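You operate a simulated robot arm through the tools that you are given. There is no shell and no other tool. Be economical: measure what you need, move in short steps, check, and stop when the job is done.

Carry out the task below with a simulated robot arm. There is one attempt and no reset: what you move stays moved.

TASK
The dock is running on SHIP by mistake: stop it, run STORE to the end and switch it off.
Fine: stop it with the start button before you turn the knob.

The check looks at the end state, three seconds after you hand in, the way a careful person would. Anything else that was tipped, shoved, dropped, spilled or broken makes it a failure.

THE ROBOT
A 7-joint arm with a two-finger parallel gripper, fixed in place. Base frame: the origin is at the foot of the arm, x ahead of it, y to its left, z up; the work surface is at about z = 0.004. Units: m, degrees, N and s.
With the tool pointing down near the work surface it reaches from about 0.22 to 0.58 m from the base axis. Its first joint turns from -66.0 to 66.0 degrees. Payload 2.5 kg.
Tool frame: the origin (TCP) lies between the finger pads and is the grasp point; the fingertips stand 0.023 m ahead of it; z points along the fingers, y is the line along which they close. Largest opening 0.094 m; finger width 0.038, thickness 0.01; the body of the gripper, 0.054 by 0.096 m, starts 0.039 m behind the TCP.
Orientation is that of the tool frame in the base frame, as a unit quaternion [w, x, y, z]. With the fingers straight down and closing along the base's y, the tool's x points along the base's -x, its y along +y and its z along -z.

THE INTERFACE
- The arm moves only by the tool arm_command. Its argument "commands" is text: rows parted by semicolons, each of 7 numbers parted by spaces: the shift along the base's x, y, z in m, then the turn, a rotation vector about the base's x, y, z in degrees, then the gripper command, from -1 (fully open) to 1 (shut), values between in proportion. In form: x y z ax ay az fingers; .... A call has 1 to 8 rows; each row shifts and turns the commanded pose from where the row before left it. A row lasts 0.2 s, in which the tool goes at most 0.05 m and 8.6 degrees; a call with a longer step from one row to the next is refused whole, and so is a gripper value outside its range. A pose out of reach is approached as far as the arm can. The call stops where the force on the tool passes 40 N (or 10 N more than at its start, if that is more) or the arm is blocked; 0.2 s more then pass. The fingers move at their own pace (about 0.108 m/s each) and stop on an object; they squeeze with about 44 N. The grip force told is the motor's: it shows also when the fingers shut on nothing. Time passes only in rows, and 0.2 s behind the last, so rows that do not move let the fingers close. It gives the time, the measured TCP pose, the force on the tool (base axes), the opening and the grip force at its end, in the units of the frame above (readings bear some noise).
- Cameras (640 x 400 px; columns grow to the right, rows downward): "scene" is fixed at [0.1286, -0.4283, 0.5364]; the picture's right is [0.72, -0.69, 0.00], its down [-0.45, -0.47, -0.76] and it looks along [0.53, 0.55, -0.65] (base axes); focal length 214 px, centre (320, 200). "wrist" rides on the gripper at [0.086, 0.016, -0.075] in the tool frame; the picture's right is [-0.18, 0.98, 0.00], its down [-0.58, -0.11, -0.81] and it looks along [-0.79, -0.15, 0.59] (tool axes); focal length 243 px, centre (320, 200). There is no depth. A picture from a camera that has moved, and an enlarged one, comes with that camera's place and axes in the base frame and with its lens. The place of the scene camera against the robot may be out by one fixed shift of up to 0.012 m in any direction.
- grab_frame(camera): a new picture of that camera. No time passes.
- enlarge(camera, box): a new picture of the part [left, top, right, bottom] of that camera's present view, enlarged. No time passes.
- finish_job(): hands the job in; it is judged then, once.

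Go step by step. Nothing tells you positions but the pictures and the camera data: compare them with the known pose of the tool, close in by small moves and look again before you grip or let go. The budget is 120 turns and 64 pictures, counting those below and the enlarged ones. Unless the task says otherwise, let go and move clear before handing in, and close with one line.

The tools are called after "Call:" by a JSON object that holds its "op" and its "data". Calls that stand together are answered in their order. arm_command: Moves the arm, as the interface text tells. Its arguments: {"type":"object","properties":{"commands":{"type":"string"}},"required":["commands"]} The other tools are called the same way: grab_frame (camera) takes a picture; enlarge (camera, box) takes an enlarged picture of a part of a camera's view; finish_job () hands the job in.

At the start:

```text
clock: 0.0
ee_pos: [0.3744, -0.1688, 0.3924]
tcp_rot: [0.0, 0.001, 1.0, 0.0]
force: [1.0, 0.1, -0.5]
opening: 0.094
grip_force: 0.1
```

scene: 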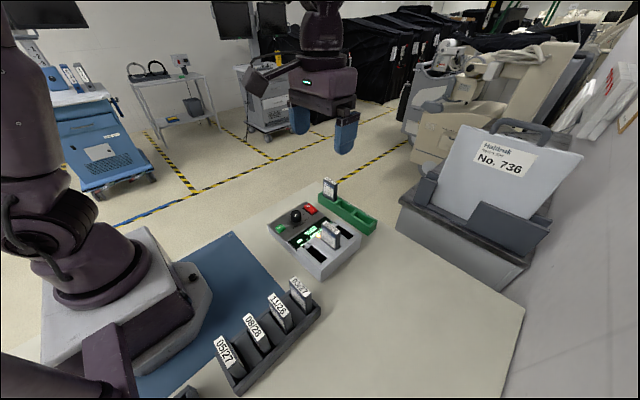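
wrist: 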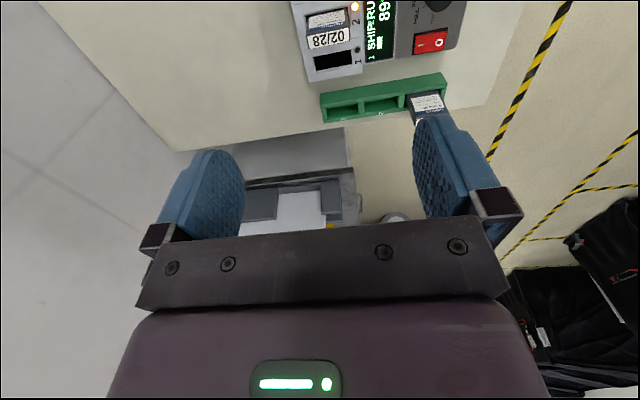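

I see a dock with a knob, a green button and a red rocker switch, plus a display reading SHIP:RUN. I'll take enlarged views before moving.

Call:
{"op": "enlarge", "data": {"camera": "scene", "box": [250, 170, 390, 290]}}

Call:
{"op": "enlarge", "data": {"camera": "wrist", "box": [280, 0, 480, 130]}}

```text
3.33 times, centred on (320, 230) of scene
camera zoom: at [0.1286, -0.4283, 0.5364], right [0.72, -0.69, 0.0], down [-0.45, -0.47, -0.76], along [0.53, 0.55, -0.65], focal length 715 px, centre (320, 100)
```

zoom: 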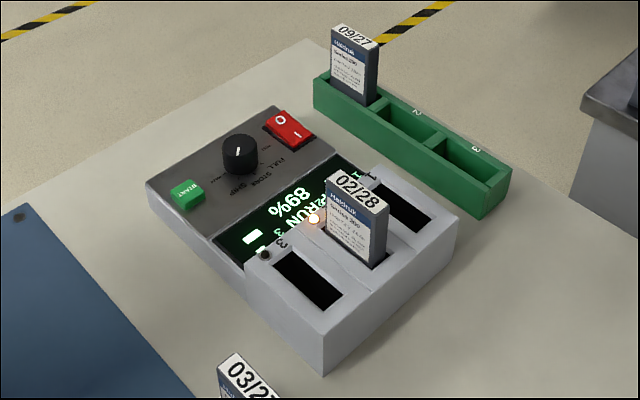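

```text
3.08 times, centred on (380, 65) of wrist
camera zoom: at [0.2877, -0.1522, 0.4679], right [0.18, 0.98, 0.0], down [0.58, -0.11, 0.81], along [0.79, -0.15, -0.59], focal length 746 px, centre (135, 615)
```

zoom: 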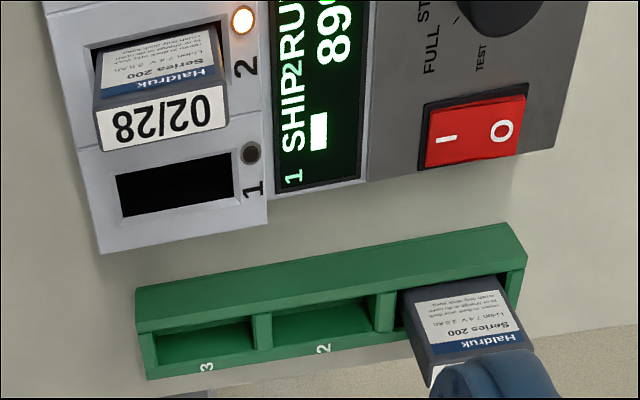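

The dock is near x 0.35–0.47, y −0.03 (start button, knob, switch along x). I'll move over it for a closer view.

Call:
{"op": "arm_command", "data": {"commands": "-0.0185 0.033 -0.02 0 0 0 -1; -0.0185 0.033 -0.02 0 0 0 -1; -0.0185 0.033 -0.02 0 0 0 -1; -0.0185 0.033 -0.02 0 0 0 -1"}}

Call:
{"op": "grab_frame", "data": {"camera": "wrist"}}

```text
clock: 1.0
ee_pos: [0.2989, -0.035, 0.3115]
tcp_rot: [0.0, 0.001, 1.0, 0.0]
force: [0.1, 0.7, 0.5]
opening: 0.0941
grip_force: 0.1
```

```text
59 pictures are left
camera wrist: at [0.2132, -0.0191, 0.3875], right [0.19, 0.98, 0.0], down [0.58, -0.11, 0.81], along [0.79, -0.15, -0.59], focal length 243 px, centre (320, 200)
```

wrist: 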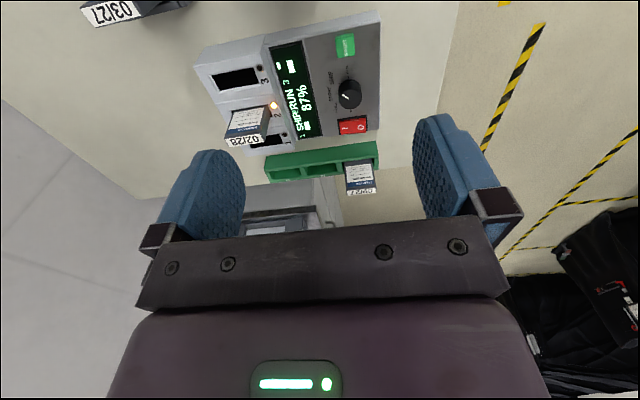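

Call:
{"op": "enlarge", "data": {"camera": "wrist", "box": [240, 0, 400, 160]}}

Call:
{"op": "enlarge", "data": {"camera": "scene", "box": [260, 185, 340, 255]}}

```text
2.50 times, centred on (320, 80) of wrist
camera zoom: at [0.2132, -0.0191, 0.3875], right [0.19, 0.98, 0.0], down [0.58, -0.11, 0.81], along [0.79, -0.15, -0.59], focal length 606 px, centre (320, 500)
```

zoom: 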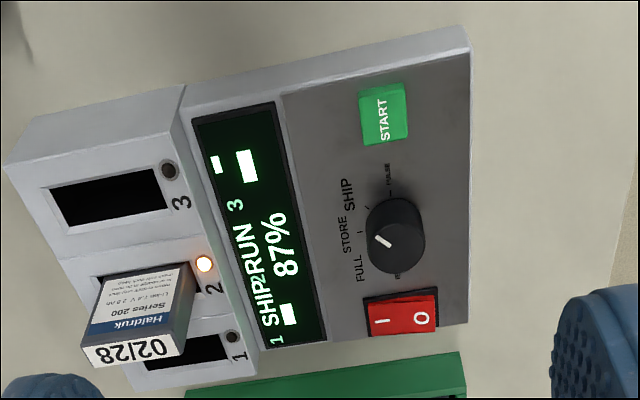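

```text
5.71 times, centred on (300, 220) of scene
camera zoom: at [0.1286, -0.4284, 0.5364], right [0.72, -0.69, 0.0], down [-0.45, -0.47, -0.76], along [0.53, 0.55, -0.65], focal length 1226 px, centre (434, 86)
```

zoom: 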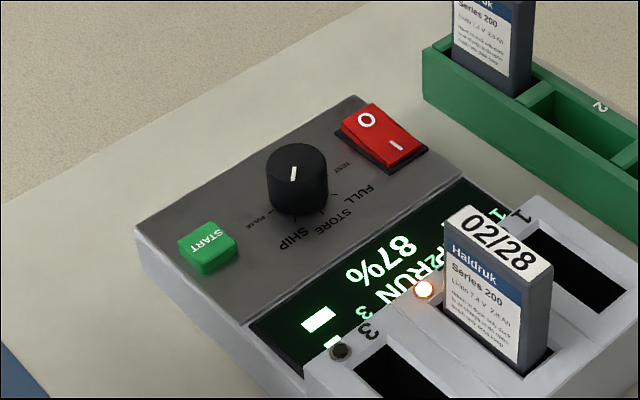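

Knob order: TEST, FULL, STORE, SHIP, PULSE, and the switch's O side faces +y. I'll close the fingers, hover over the start button, and re-measure by parallax.

Call:
{"op": "arm_command", "data": {"commands": "0.0128 0.0058 -0.04 0 0 0 1; 0.0128 0.0058 -0.04 0 0 0 1; 0.0128 0.0058 -0.04 0 0 0 1; 0.0128 0.0058 -0.04 0 0 0 1"}}

Call:
{"op": "grab_frame", "data": {"camera": "wrist"}}

Call:
{"op": "grab_frame", "data": {"camera": "scene"}}

```text
clock: 2.0
ee_pos: [0.3502, -0.0116, 0.1516]
tcp_rot: [0.0, 0.001, 1.0, 0.001]
force: [-0.3, 0.3, -0.3]
opening: 0.0
grip_force: 42.3
```

```text
56 pictures are left
camera wrist: at [0.2649, 0.0037, 0.2269], right [0.18, 0.98, 0.0], down [0.58, -0.11, 0.81], along [0.79, -0.15, -0.59], focal length 243 px, centre (320, 200)
```

wrist: 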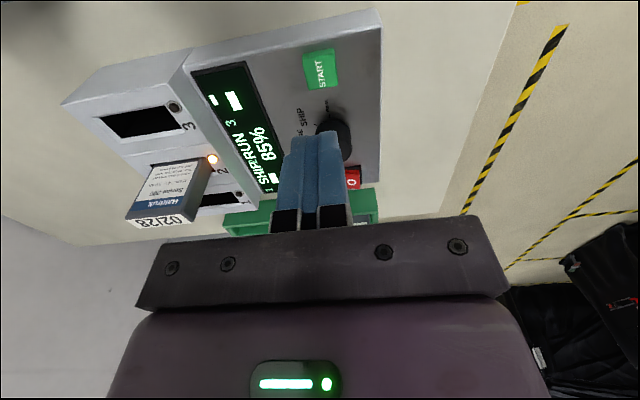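

```text
55 pictures are left
```

scene: 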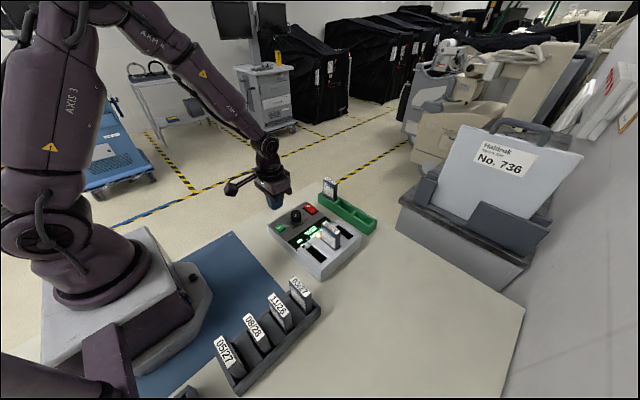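

Triangulation puts the button top at about (0.350, −0.012, 0.043), right below the fingers. I'll go down to just above it.

Call:
{"op": "arm_command", "data": {"commands": "0 0 -0.035 0 0 0 1; 0 0 -0.035 0 0 0 1; 0 0 -0.003 0 0 0 1; 0 0 -0.003 0 0 0 1"}}

Call:
{"op": "enlarge", "data": {"camera": "wrist", "box": [200, 0, 440, 180]}}

Call:
{"op": "enlarge", "data": {"camera": "scene", "box": [250, 180, 350, 260]}}

```text
clock: 3.0
ee_pos: [0.3512, -0.0118, 0.0756]
tcp_rot: [-0.001, 0.0, 1.0, 0.0]
force: [1.0, -0.2, -0.4]
opening: 0.0
grip_force: 42.1
```

```text
2.22 times, centred on (320, 90) of wrist
camera zoom: at [0.2654, 0.0038, 0.1508], right [0.18, 0.98, 0.0], down [0.58, -0.11, 0.81], along [0.79, -0.15, -0.59], focal length 539 px, centre (320, 444)
```

zoom: 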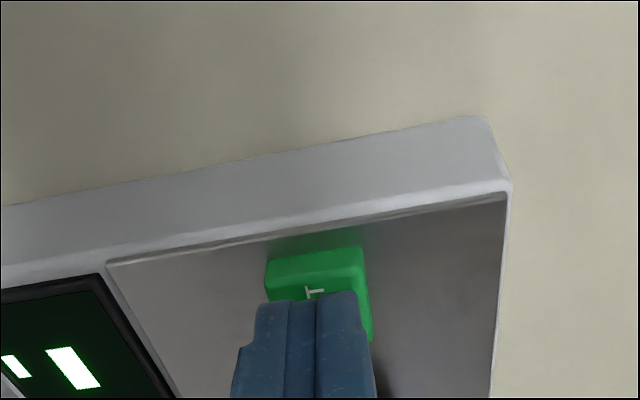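

```text
5.00 times, centred on (300, 220) of scene
camera zoom: at [0.1286, -0.4283, 0.5364], right [0.72, -0.69, 0.0], down [-0.45, -0.47, -0.76], along [0.53, 0.55, -0.65], focal length 1072 px, centre (420, 100)
```

zoom: 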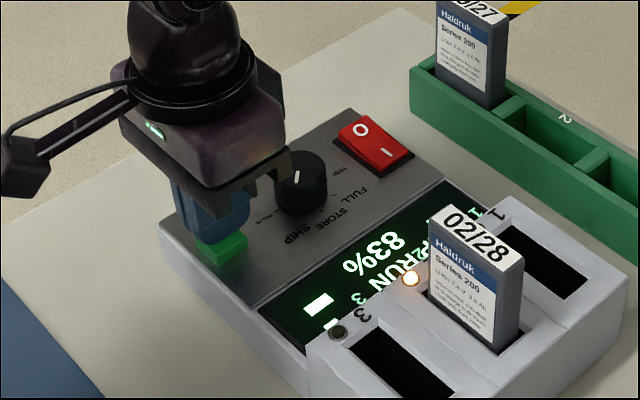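

The fingers are just above the button; the dock is at 83% and still running. I'll press gently in small steps.

Call:
{"op": "arm_command", "data": {"commands": "0 0 -0.003 0 0 0 1; 0 0 -0.003 0 0 0 1; 0 0 -0.003 0 0 0 1"}}

Call:
{"op": "enlarge", "data": {"camera": "scene", "box": [250, 180, 350, 260]}}

```text
clock: 3.8
ee_pos: [0.3506, -0.0125, 0.0675]
tcp_rot: [0.0, 0.0, 1.0, 0.001]
force: [-0.3, 0.8, 2.2]
opening: 0.0002
grip_force: 42.8
```

```text
5.00 times, centred on (300, 220) of scene
camera zoom: at [0.1286, -0.4283, 0.5364], right [0.72, -0.69, 0.0], down [-0.45, -0.47, -0.76], along [0.53, 0.55, -0.65], focal length 1072 px, centre (420, 100)
```

zoom: 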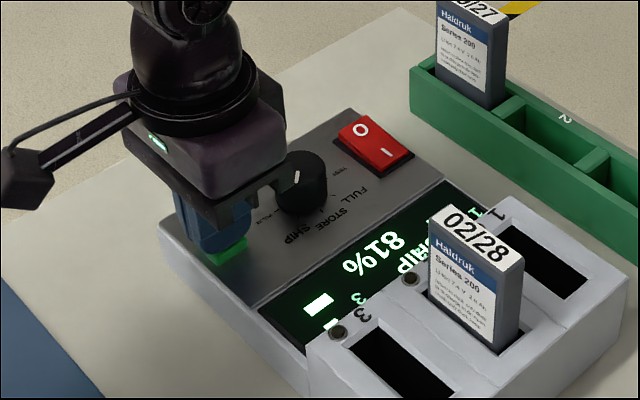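

It stopped: RUN and the slot lamp are gone. I'll lift off, move toward the knob, and look.

Call:
{"op": "arm_command", "data": {"commands": "0 0 0.03 0 0 0 1; 0 0 0.04 0 0 0 1; -0.01 0 0.04 0 0 0 -1; -0.02 0 0.04 0 0 0 -1; -0.02 0 0.01 0 0 0 -1"}}

Call:
{"op": "enlarge", "data": {"camera": "wrist", "box": [240, 0, 440, 140]}}

Call:
{"op": "enlarge", "data": {"camera": "scene", "box": [270, 190, 350, 250]}}

```text
clock: 5.0
ee_pos: [0.3012, -0.0128, 0.2271]
tcp_rot: [0.0, 0.001, 1.0, 0.0]
force: [0.0, -0.6, -0.1]
opening: 0.0941
grip_force: 0.2
```

```text
2.86 times, centred on (340, 70) of wrist
camera zoom: at [0.2141, 0.0026, 0.303], right [0.18, 0.98, 0.0], down [0.58, -0.11, 0.81], along [0.79, -0.15, -0.59], focal length 693 px, centre (263, 571)
```

zoom: 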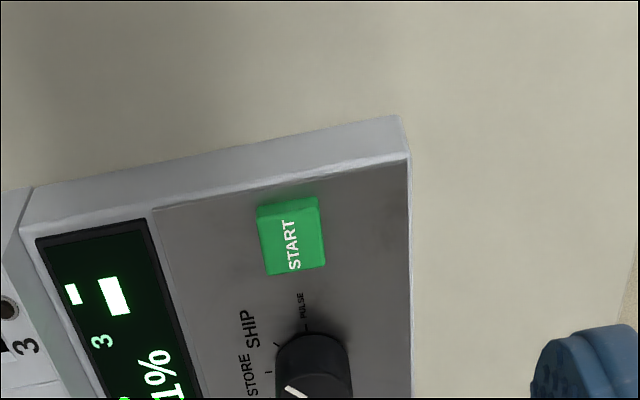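

```text
6.67 times, centred on (310, 220) of scene
camera zoom: at [0.1286, -0.4283, 0.5364], right [0.72, -0.69, 0.0], down [-0.45, -0.47, -0.76], along [0.53, 0.55, -0.65], focal length 1430 px, centre (387, 67)
```

zoom: 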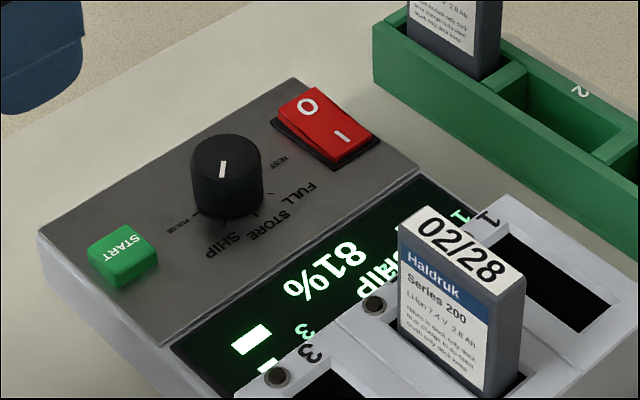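

The dock is idle at 81%. From two views I take the knob centre as about (0.418, −0.012), top z ≈ 0.053; SHIP→STORE is +45° about z. I'll hover above the knob with the fingers part open.

Call:
{"op": "arm_command", "data": {"commands": "0.029 0 -0.025 0 0 0 -0.2; 0.029 0 -0.025 0 0 0 -0.2; 0.029 0 -0.025 0 0 0 -0.2; 0.029 0.0005 -0.025 0 0 0 -0.2; 0 0 -0.02 0 0 0 -0.2"}}

Call:
{"op": "enlarge", "data": {"camera": "wrist", "box": [200, 0, 440, 180]}}

Call:
{"op": "enlarge", "data": {"camera": "scene", "box": [250, 180, 350, 260]}}

```text
clock: 6.2
ee_pos: [0.4176, -0.0125, 0.106]
tcp_rot: [0.0, 0.0, 1.0, 0.0]
force: [-0.4, 0.2, -0.6]
opening: 0.0565
grip_force: 0.0
```

```text
2.22 times, centred on (320, 90) of wrist
camera zoom: at [0.3313, 0.003, 0.1823], right [0.18, 0.98, 0.0], down [0.58, -0.11, 0.81], along [0.79, -0.15, -0.59], focal length 539 px, centre (320, 444)
```

zoom: 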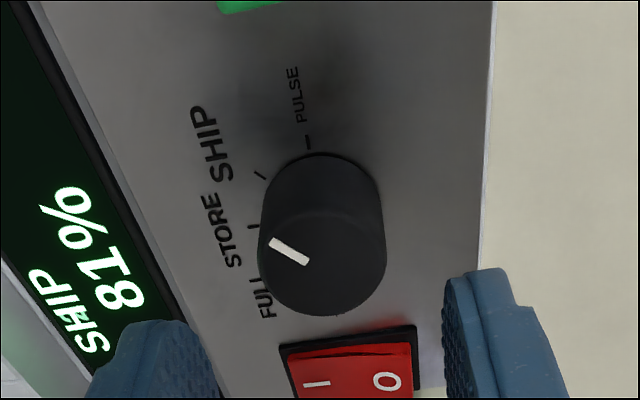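

```text
5.00 times, centred on (300, 220) of scene
camera zoom: at [0.1286, -0.4283, 0.5364], right [0.72, -0.69, 0.0], down [-0.45, -0.47, -0.76], along [0.53, 0.55, -0.65], focal length 1072 px, centre (420, 100)
```

zoom: 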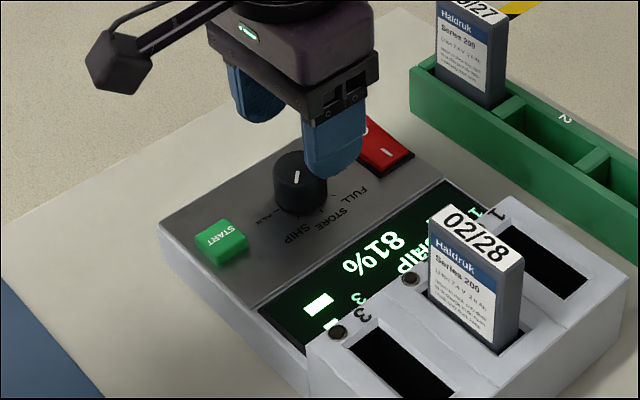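

The knob is centred under the tool and its pointer sits at SHIP (exactly 45° from STORE). I'll descend around it and close.

Call:
{"op": "arm_command", "data": {"commands": "0.0005 0 -0.02 0 0 0 -0.2; 0 0 -0.015 0 0 0 -0.2; 0 0 -0.006 0 0 0 -0.2; 0 0 0 0 0 0 0.3; 0 0 0 0 0 0 1; 0 0 0 0 0 0 1"}}

Call:
{"op": "enlarge", "data": {"camera": "scene", "box": [250, 180, 350, 260]}}

```text
clock: 7.6
ee_pos: [0.4175, -0.0118, 0.0671]
tcp_rot: [0.001, -0.001, 1.0, 0.0]
force: [1.4, 4.2, -5.1]
opening: 0.034
grip_force: 45.3
```

```text
5.00 times, centred on (300, 220) of scene
camera zoom: at [0.1286, -0.4283, 0.5364], right [0.72, -0.69, 0.0], down [-0.45, -0.47, -0.76], along [0.53, 0.55, -0.65], focal length 1072 px, centre (420, 100)
```

zoom: 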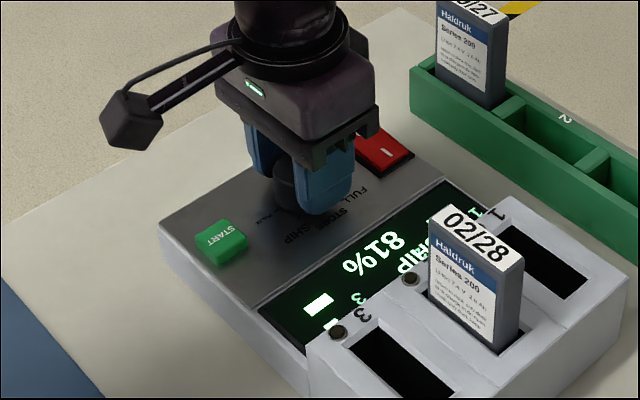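

The knob is held (opening 0.034). I'll turn it +45°.

Call:
{"op": "arm_command", "data": {"commands": "0 0 0 0 0 7.5 1; 0 0 0 0 0 7.5 1; 0 0 0 0 0 7.5 1; 0 0 0 0 0 7.5 1; 0 0 0 0 0 7.5 1; 0 0 0 0 0 7.5 1; 0 0 0 0 0 0 1"}}

Call:
{"op": "enlarge", "data": {"camera": "scene", "box": [250, 180, 350, 260]}}

Call:
{"op": "grab_frame", "data": {"camera": "wrist"}}

```text
clock: 9.2
ee_pos: [0.4162, -0.0106, 0.0672]
tcp_rot: [0.0, -0.384, 0.923, 0.002]
force: [-16.5, 20.7, 13.5]
opening: 0.0338
grip_force: 44.8
```

```text
5.00 times, centred on (300, 220) of scene
camera zoom: at [0.1286, -0.4283, 0.5364], right [0.72, -0.69, 0.0], down [-0.45, -0.47, -0.76], along [0.53, 0.55, -0.65], focal length 1072 px, centre (420, 100)
```

zoom: 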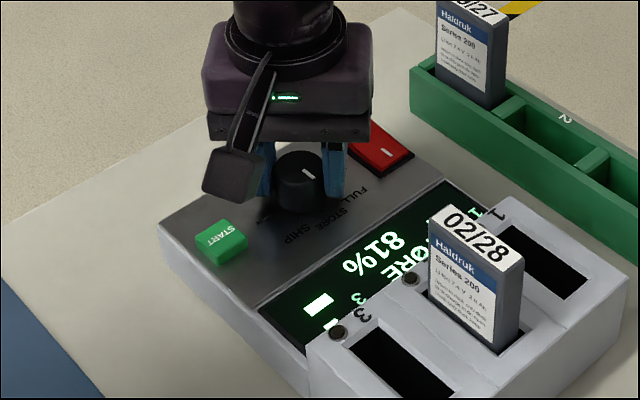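

```text
45 pictures are left
camera wrist: at [0.3448, -0.0609, 0.1417], right [-0.57, 0.82, 0.0], down [0.49, 0.33, 0.81], along [0.66, 0.46, -0.59], focal length 243 px, centre (320, 200)
```

wrist: 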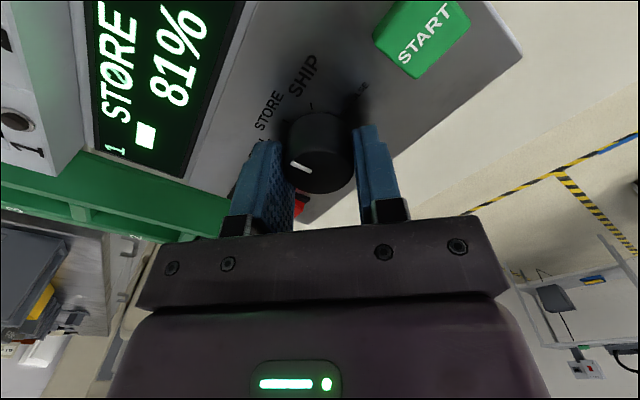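

The display shows STORE. I'll release slightly, lift clear, and turn the wrist back.

Call:
{"op": "arm_command", "data": {"commands": "0 0 0 0 0 0 0.04; 0 0 0 0 0 0 0.04; 0 0 0.02 0 0 0 0.04; 0 0 0.04 0 0 0 0.04; -0.015 0 0.01 0 0 -7.5 1; -0.015 0 0 0 0 -7.5 1; -0.015 0 0 0 0 -7.5 1"}}

Call:
{"op": "arm_command", "data": {"commands": "-0.01 0 0 0 0 -7.5 1; -0.01 0 0 0 0 -7.5 1; 0 0 0 0 0 -7.5 1; 0 0 0 0 0 0 1"}}

Call:
{"op": "enlarge", "data": {"camera": "scene", "box": [250, 180, 350, 260]}}

```text
clock: 10.8
ee_pos: [0.3722, -0.012, 0.1373]
tcp_rot: [0.0, -0.194, 0.981, -0.001]
force: [0.0, -0.9, 0.2]
opening: 0.0
grip_force: 43.0
```

```text
clock: 11.8
ee_pos: [0.3534, -0.0129, 0.1366]
tcp_rot: [0.0, 0.002, 1.0, 0.0]
force: [0.2, 0.0, -0.3]
opening: 0.0
grip_force: 42.6
```

```text
5.00 times, centred on (300, 220) of scene
camera zoom: at [0.1286, -0.4283, 0.5364], right [0.72, -0.69, 0.0], down [-0.45, -0.47, -0.76], along [0.53, 0.55, -0.65], focal length 1072 px, centre (420, 100)
```

zoom: 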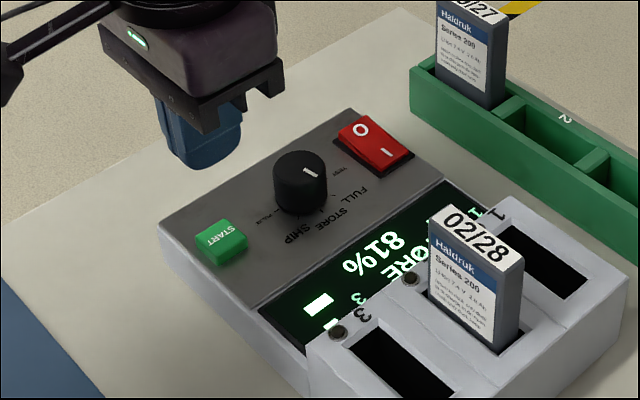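

STORE is set, and the dock hasn't moved. Now I'll press START again, the same way as before.

Call:
{"op": "arm_command", "data": {"commands": "-0.003 0 -0.03 0 0 0 1; 0 0 -0.03 0 0 0 1; 0 0 -0.003 0 0 0 1; 0 0 -0.003 0 0 0 1; 0 0 -0.003 0 0 0 1"}}

Call:
{"op": "enlarge", "data": {"camera": "scene", "box": [250, 180, 350, 260]}}

```text
clock: 13.0
ee_pos: [0.3495, -0.0124, 0.0673]
tcp_rot: [0.0, 0.0, 1.0, 0.0]
force: [0.0, -0.1, 1.9]
opening: 0.0
grip_force: 42.8
```

```text
5.00 times, centred on (300, 220) of scene
camera zoom: at [0.1286, -0.4283, 0.5364], right [0.72, -0.69, 0.0], down [-0.45, -0.47, -0.76], along [0.53, 0.55, -0.65], focal length 1072 px, centre (420, 100)
```

zoom: 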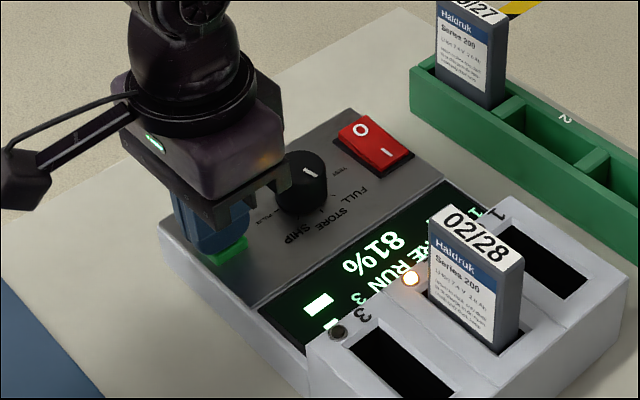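

STORE is running. I'll lift off and wait above.

Call:
{"op": "arm_command", "data": {"commands": "0 0 0.03 0 0 0 1; 0 0 0.04 0 0 0 1; -0.01 0 0.04 0 0 0 1; -0.02 0 0.02 0 0 0 1; 0 0 0 0 0 0 1; 0 0 0 0 0 0 1; 0 0 0 0 0 0 1; 0 0 0 0 0 0 1"}}

Call:
{"op": "enlarge", "data": {"camera": "scene", "box": [250, 180, 350, 260]}}

```text
clock: 14.8
ee_pos: [0.319, -0.0119, 0.198]
tcp_rot: [0.0, 0.0, 1.0, -0.001]
force: [-0.2, -0.2, 0.6]
opening: 0.0
grip_force: 42.6
```

```text
5.00 times, centred on (300, 220) of scene
camera zoom: at [0.1286, -0.4283, 0.5364], right [0.72, -0.69, 0.0], down [-0.45, -0.47, -0.76], along [0.53, 0.55, -0.65], focal length 1072 px, centre (420, 100)
```

zoom: 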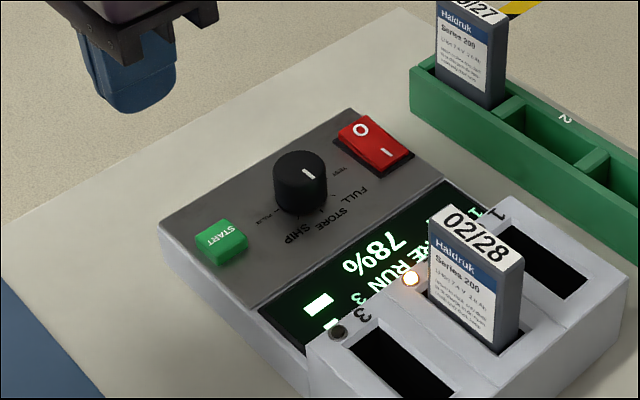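

It's at 78% and falling about 2% per second. I'll wait for the end of the run.

Call:
{"op": "arm_command", "data": {"commands": "0 0 0 0 0 0 1; 0 0 0 0 0 0 1; 0 0 0 0 0 0 1; 0 0 0 0 0 0 1; 0 0 0 0 0 0 1; 0 0 0 0 0 0 1; 0 0 0 0 0 0 1; 0 0 0 0 0 0 1"}}

Call:
{"op": "arm_command", "data": {"commands": "0 0 0 0 0 0 1; 0 0 0 0 0 0 1; 0 0 0 0 0 0 1; 0 0 0 0 0 0 1; 0 0 0 0 0 0 1; 0 0 0 0 0 0 1; 0 0 0 0 0 0 1; 0 0 0 0 0 0 1"}}

Call:
{"op": "arm_command", "data": {"commands": "0 0 0 0 0 0 1; 0 0 0 0 0 0 1; 0 0 0 0 0 0 1; 0 0 0 0 0 0 1; 0 0 0 0 0 0 1; 0 0 0 0 0 0 1; 0 0 0 0 0 0 1; 0 0 0 0 0 0 1"}}

Call:
{"op": "arm_command", "data": {"commands": "0 0 0 0 0 0 1; 0 0 0 0 0 0 1; 0 0 0 0 0 0 1; 0 0 0 0 0 0 1; 0 0 0 0 0 0 1; 0 0 0 0 0 0 1; 0 0 0 0 0 0 1; 0 0 0 0 0 0 1"}}

Call:
{"op": "enlarge", "data": {"camera": "scene", "box": [250, 180, 350, 260]}}

```text
clock: 16.6
ee_pos: [0.3195, -0.0115, 0.1971]
tcp_rot: [0.0, 0.001, 1.0, 0.0]
force: [0.4, -0.6, -0.3]
opening: 0.0
grip_force: 42.0
```

```text
clock: 18.4
ee_pos: [0.3208, -0.012, 0.1971]
tcp_rot: [0.0, 0.0, 1.0, 0.001]
force: [0.4, 0.2, 0.0]
opening: 0.0
grip_force: 41.9
```

```text
clock: 20.2
ee_pos: [0.3195, -0.0115, 0.1977]
tcp_rot: [0.001, 0.0, 1.0, 0.0]
force: [0.0, -0.8, -0.7]
opening: 0.0001
grip_force: 42.5
```

```text
clock: 22.0
ee_pos: [0.3202, -0.0117, 0.1981]
tcp_rot: [0.0, 0.0, 1.0, -0.001]
force: [-0.6, 0.0, -0.1]
opening: 0.0
grip_force: 42.6
```

```text
5.00 times, centred on (300, 220) of scene
camera zoom: at [0.1286, -0.4283, 0.5364], right [0.72, -0.69, 0.0], down [-0.45, -0.47, -0.76], along [0.53, 0.55, -0.65], focal length 1072 px, centre (420, 100)
```

zoom: 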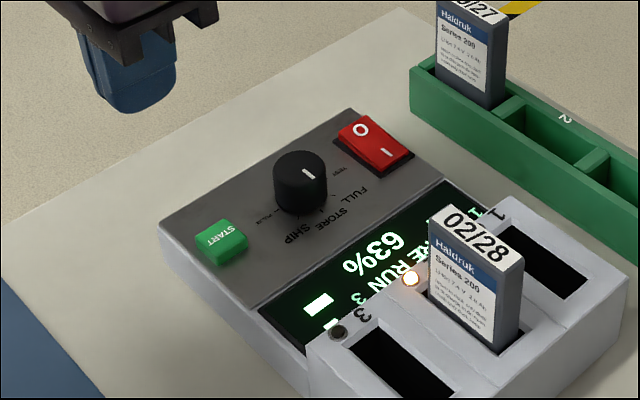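

It's at 63% and still running. While waiting I'll move high over the switch, not touching anything.

Call:
{"op": "arm_command", "data": {"commands": "0.035 0 0 0 0 0 1; 0.035 0 0 0 0 0 1; 0.035 0 -0.01 0 0 0 1; 0.035 0 -0.03 0 0 0 1; 0 0 0 0 0 0 1; 0 0 0 0 0 0 1; 0 0 0 0 0 0 1; 0 0 0 0 0 0 1"}}

Call:
{"op": "arm_command", "data": {"commands": "0 0 0 0 0 0 1; 0 0 0 0 0 0 1; 0 0 0 0 0 0 1; 0 0 0 0 0 0 1; 0 0 0 0 0 0 1; 0 0 0 0 0 0 1; 0 0 0 0 0 0 1; 0 0 0 0 0 0 1"}}

Call:
{"op": "arm_command", "data": {"commands": "0 0 0 0 0 0 1; 0 0 0 0 0 0 1; 0 0 0 0 0 0 1; 0 0 0 0 0 0 1; 0 0 0 0 0 0 1; 0 0 0 0 0 0 1; 0 0 0 0 0 0 1; 0 0 0 0 0 0 1"}}

Call:
{"op": "grab_frame", "data": {"camera": "wrist"}}

Call:
{"op": "enlarge", "data": {"camera": "scene", "box": [250, 180, 350, 260]}}

```text
clock: 23.8
ee_pos: [0.4608, -0.0134, 0.1572]
tcp_rot: [0.0, 0.001, 1.0, 0.0]
force: [0.3, -0.8, 1.0]
opening: 0.0004
grip_force: 42.4
```

```text
clock: 25.6
ee_pos: [0.4601, -0.0125, 0.1571]
tcp_rot: [0.0, 0.0, 1.0, 0.0]
force: [-0.2, 0.0, -0.3]
opening: 0.0
grip_force: 42.1
```

```text
clock: 27.4
ee_pos: [0.4605, -0.0116, 0.1564]
tcp_rot: [0.0, -0.001, 1.0, 0.0]
force: [-0.5, 0.3, -0.5]
opening: 0.0001
grip_force: 42.1
```

```text
40 pictures are left
camera wrist: at [0.3742, 0.0033, 0.2326], right [0.18, 0.98, 0.0], down [0.58, -0.11, 0.81], along [0.79, -0.15, -0.59], focal length 243 px, centre (320, 200)
```

wrist: 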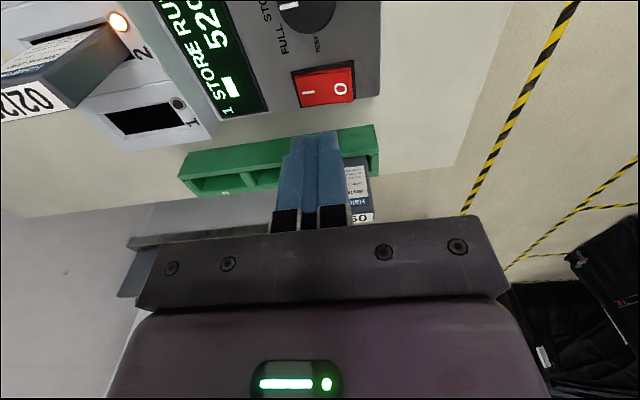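

```text
5.00 times, centred on (300, 220) of scene
camera zoom: at [0.1286, -0.4283, 0.5364], right [0.72, -0.69, 0.0], down [-0.45, -0.47, -0.76], along [0.53, 0.55, -0.65], focal length 1072 px, centre (420, 100)
```

zoom: 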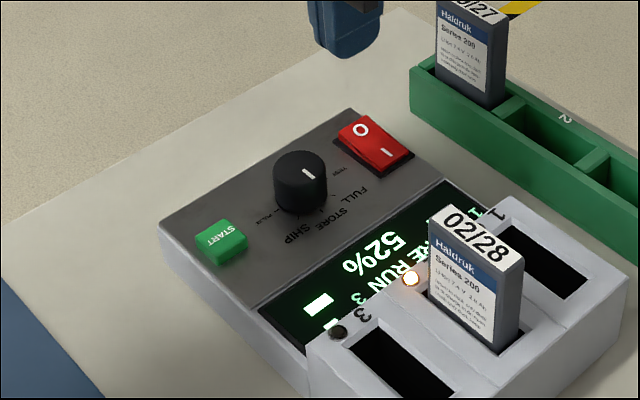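

It's at 52%, still running. O is near (0.477, 0.000). I'll keep waiting while lining up with it.

Call:
{"op": "arm_command", "data": {"commands": "0.016 0.015 0 0 0 0 1; 0 0 0 0 0 0 1; 0 0 0 0 0 0 1; 0 0 0 0 0 0 1; 0 0 0 0 0 0 1; 0 0 0 0 0 0 1; 0 0 0 0 0 0 1; 0 0 0 0 0 0 1"}}

Call:
{"op": "arm_command", "data": {"commands": "0 0 0 0 0 0 1; 0 0 0 0 0 0 1; 0 0 0 0 0 0 1; 0 0 0 0 0 0 1; 0 0 0 0 0 0 1; 0 0 0 0 0 0 1; 0 0 0 0 0 0 1; 0 0 0 0 0 0 1"}}

Call:
{"op": "enlarge", "data": {"camera": "scene", "box": [250, 180, 350, 260]}}

```text
clock: 29.2
ee_pos: [0.4753, 0.0006, 0.1569]
tcp_rot: [0.0, 0.0, 1.0, -0.001]
force: [1.2, -0.5, 0.2]
opening: 0.0
grip_force: 42.6
```

```text
clock: 31.0
ee_pos: [0.4756, 0.0015, 0.157]
tcp_rot: [0.0, 0.0, 1.0, 0.0]
force: [0.3, -0.1, -0.3]
opening: 0.0
grip_force: 42.9
```

```text
5.00 times, centred on (300, 220) of scene
camera zoom: at [0.1286, -0.4283, 0.5364], right [0.72, -0.69, 0.0], down [-0.45, -0.47, -0.76], along [0.53, 0.55, -0.65], focal length 1072 px, centre (420, 100)
```

zoom: 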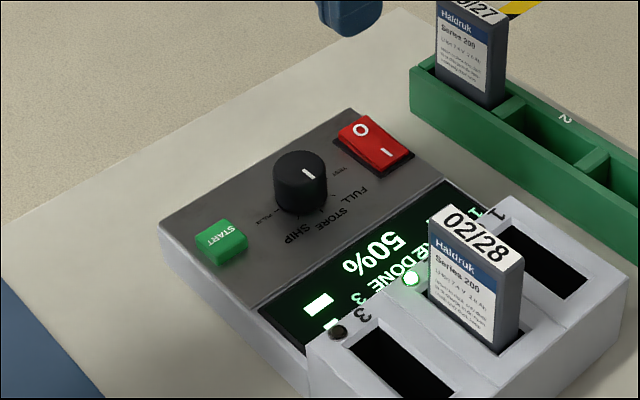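

DONE at 50% with a green lamp. I'll lower toward the O side of the switch.

Call:
{"op": "arm_command", "data": {"commands": "0 0.001 -0.04 0 0 0 1; 0 0 -0.03 0 0 0 1; 0 0 -0.006 0 0 0 1"}}

Call:
{"op": "enlarge", "data": {"camera": "scene", "box": [270, 170, 370, 250]}}

Call:
{"op": "enlarge", "data": {"camera": "wrist", "box": [220, 20, 420, 180]}}

```text
clock: 31.8
ee_pos: [0.477, 0.0041, 0.0816]
tcp_rot: [0.001, 0.0, 1.0, 0.0]
force: [0.8, 0.6, 0.1]
opening: 0.0
grip_force: 42.8
```

```text
5.00 times, centred on (320, 210) of scene
camera zoom: at [0.1286, -0.4283, 0.5364], right [0.72, -0.69, 0.0], down [-0.45, -0.47, -0.76], along [0.53, 0.55, -0.65], focal length 1072 px, centre (320, 150)
```

zoom: 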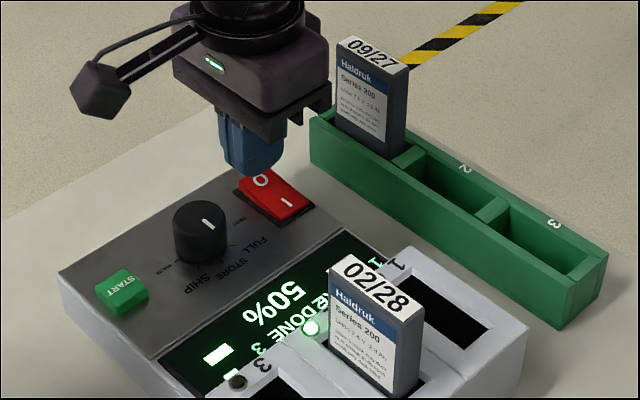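

```text
2.50 times, centred on (320, 100) of wrist
camera zoom: at [0.3904, 0.0198, 0.1566], right [0.18, 0.98, 0.0], down [0.58, -0.11, 0.81], along [0.79, -0.15, -0.59], focal length 606 px, centre (320, 450)
```

zoom: 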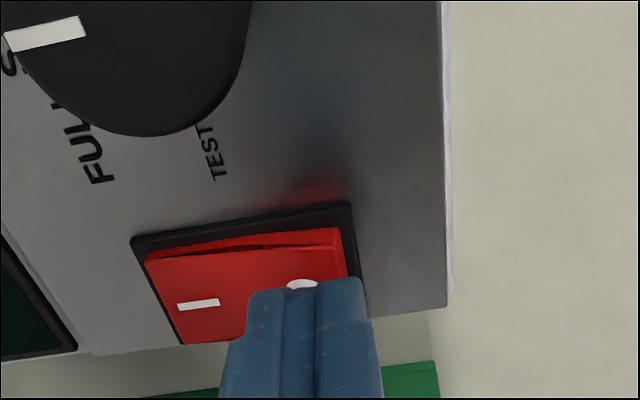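

The fingers are over the O half. I'll press in small steps.

Call:
{"op": "arm_command", "data": {"commands": "0 -0.0015 -0.004 0 0 0 1; 0 0 -0.004 0 0 0 1; 0 0 -0.003 0 0 0 1; 0 0 -0.003 0 0 0 1"}}

Call:
{"op": "enlarge", "data": {"camera": "scene", "box": [270, 170, 370, 250]}}

```text
clock: 32.8
ee_pos: [0.477, 0.002, 0.0675]
tcp_rot: [0.0, 0.001, 1.0, 0.0]
force: [-4.9, 2.6, 8.8]
opening: 0.0002
grip_force: 42.2
```

```text
5.00 times, centred on (320, 210) of scene
camera zoom: at [0.1286, -0.4283, 0.5364], right [0.72, -0.69, 0.0], down [-0.45, -0.47, -0.76], along [0.53, 0.55, -0.65], focal length 1072 px, centre (320, 150)
```

zoom: 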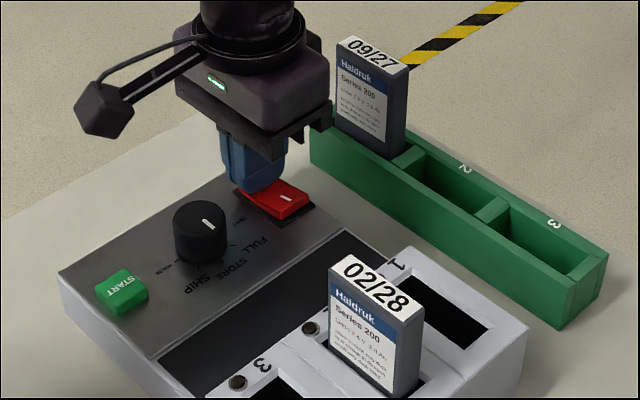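

The display is dark and the rocker has tipped over to O. I'll lift off and check that it stays.

Call:
{"op": "arm_command", "data": {"commands": "0 0 0.02 0 0 0 1; 0 0 0.04 0 0 0 1; 0 0 0.04 0 0 0 1; -0.03 0 0.03 0 0 0 1; -0.03 0 0.02 0 0 0 0; -0.03 0 0.01 0 0 0 0; 0 0 0 0 0 0 0"}}

Call:
{"op": "enlarge", "data": {"camera": "scene", "box": [260, 170, 380, 280]}}

```text
clock: 34.4
ee_pos: [0.386, 0.0014, 0.2271]
tcp_rot: [0.0, -0.001, 1.0, 0.0]
force: [0.4, -0.2, 0.1]
opening: 0.0471
grip_force: 0.0
```

```text
3.64 times, centred on (320, 225) of scene
camera zoom: at [0.1286, -0.4283, 0.5364], right [0.72, -0.69, 0.0], down [-0.45, -0.47, -0.76], along [0.53, 0.55, -0.65], focal length 780 px, centre (320, 109)
```

zoom: 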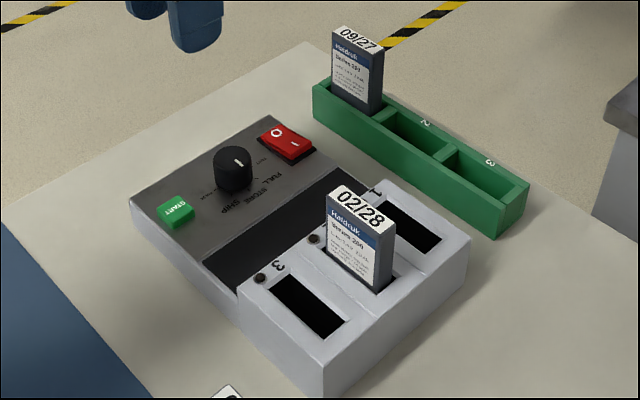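

The dock is off, the knob is on STORE, nothing else has moved, and the arm is clear. I'm handing in.

Call:
{"op": "finish_job", "data": {}}

```text
The job is handed in.
```

I stopped the SHIP run with the start button, turned the knob to STORE, ran STORE until it showed DONE at 50%, then switched the dock off.
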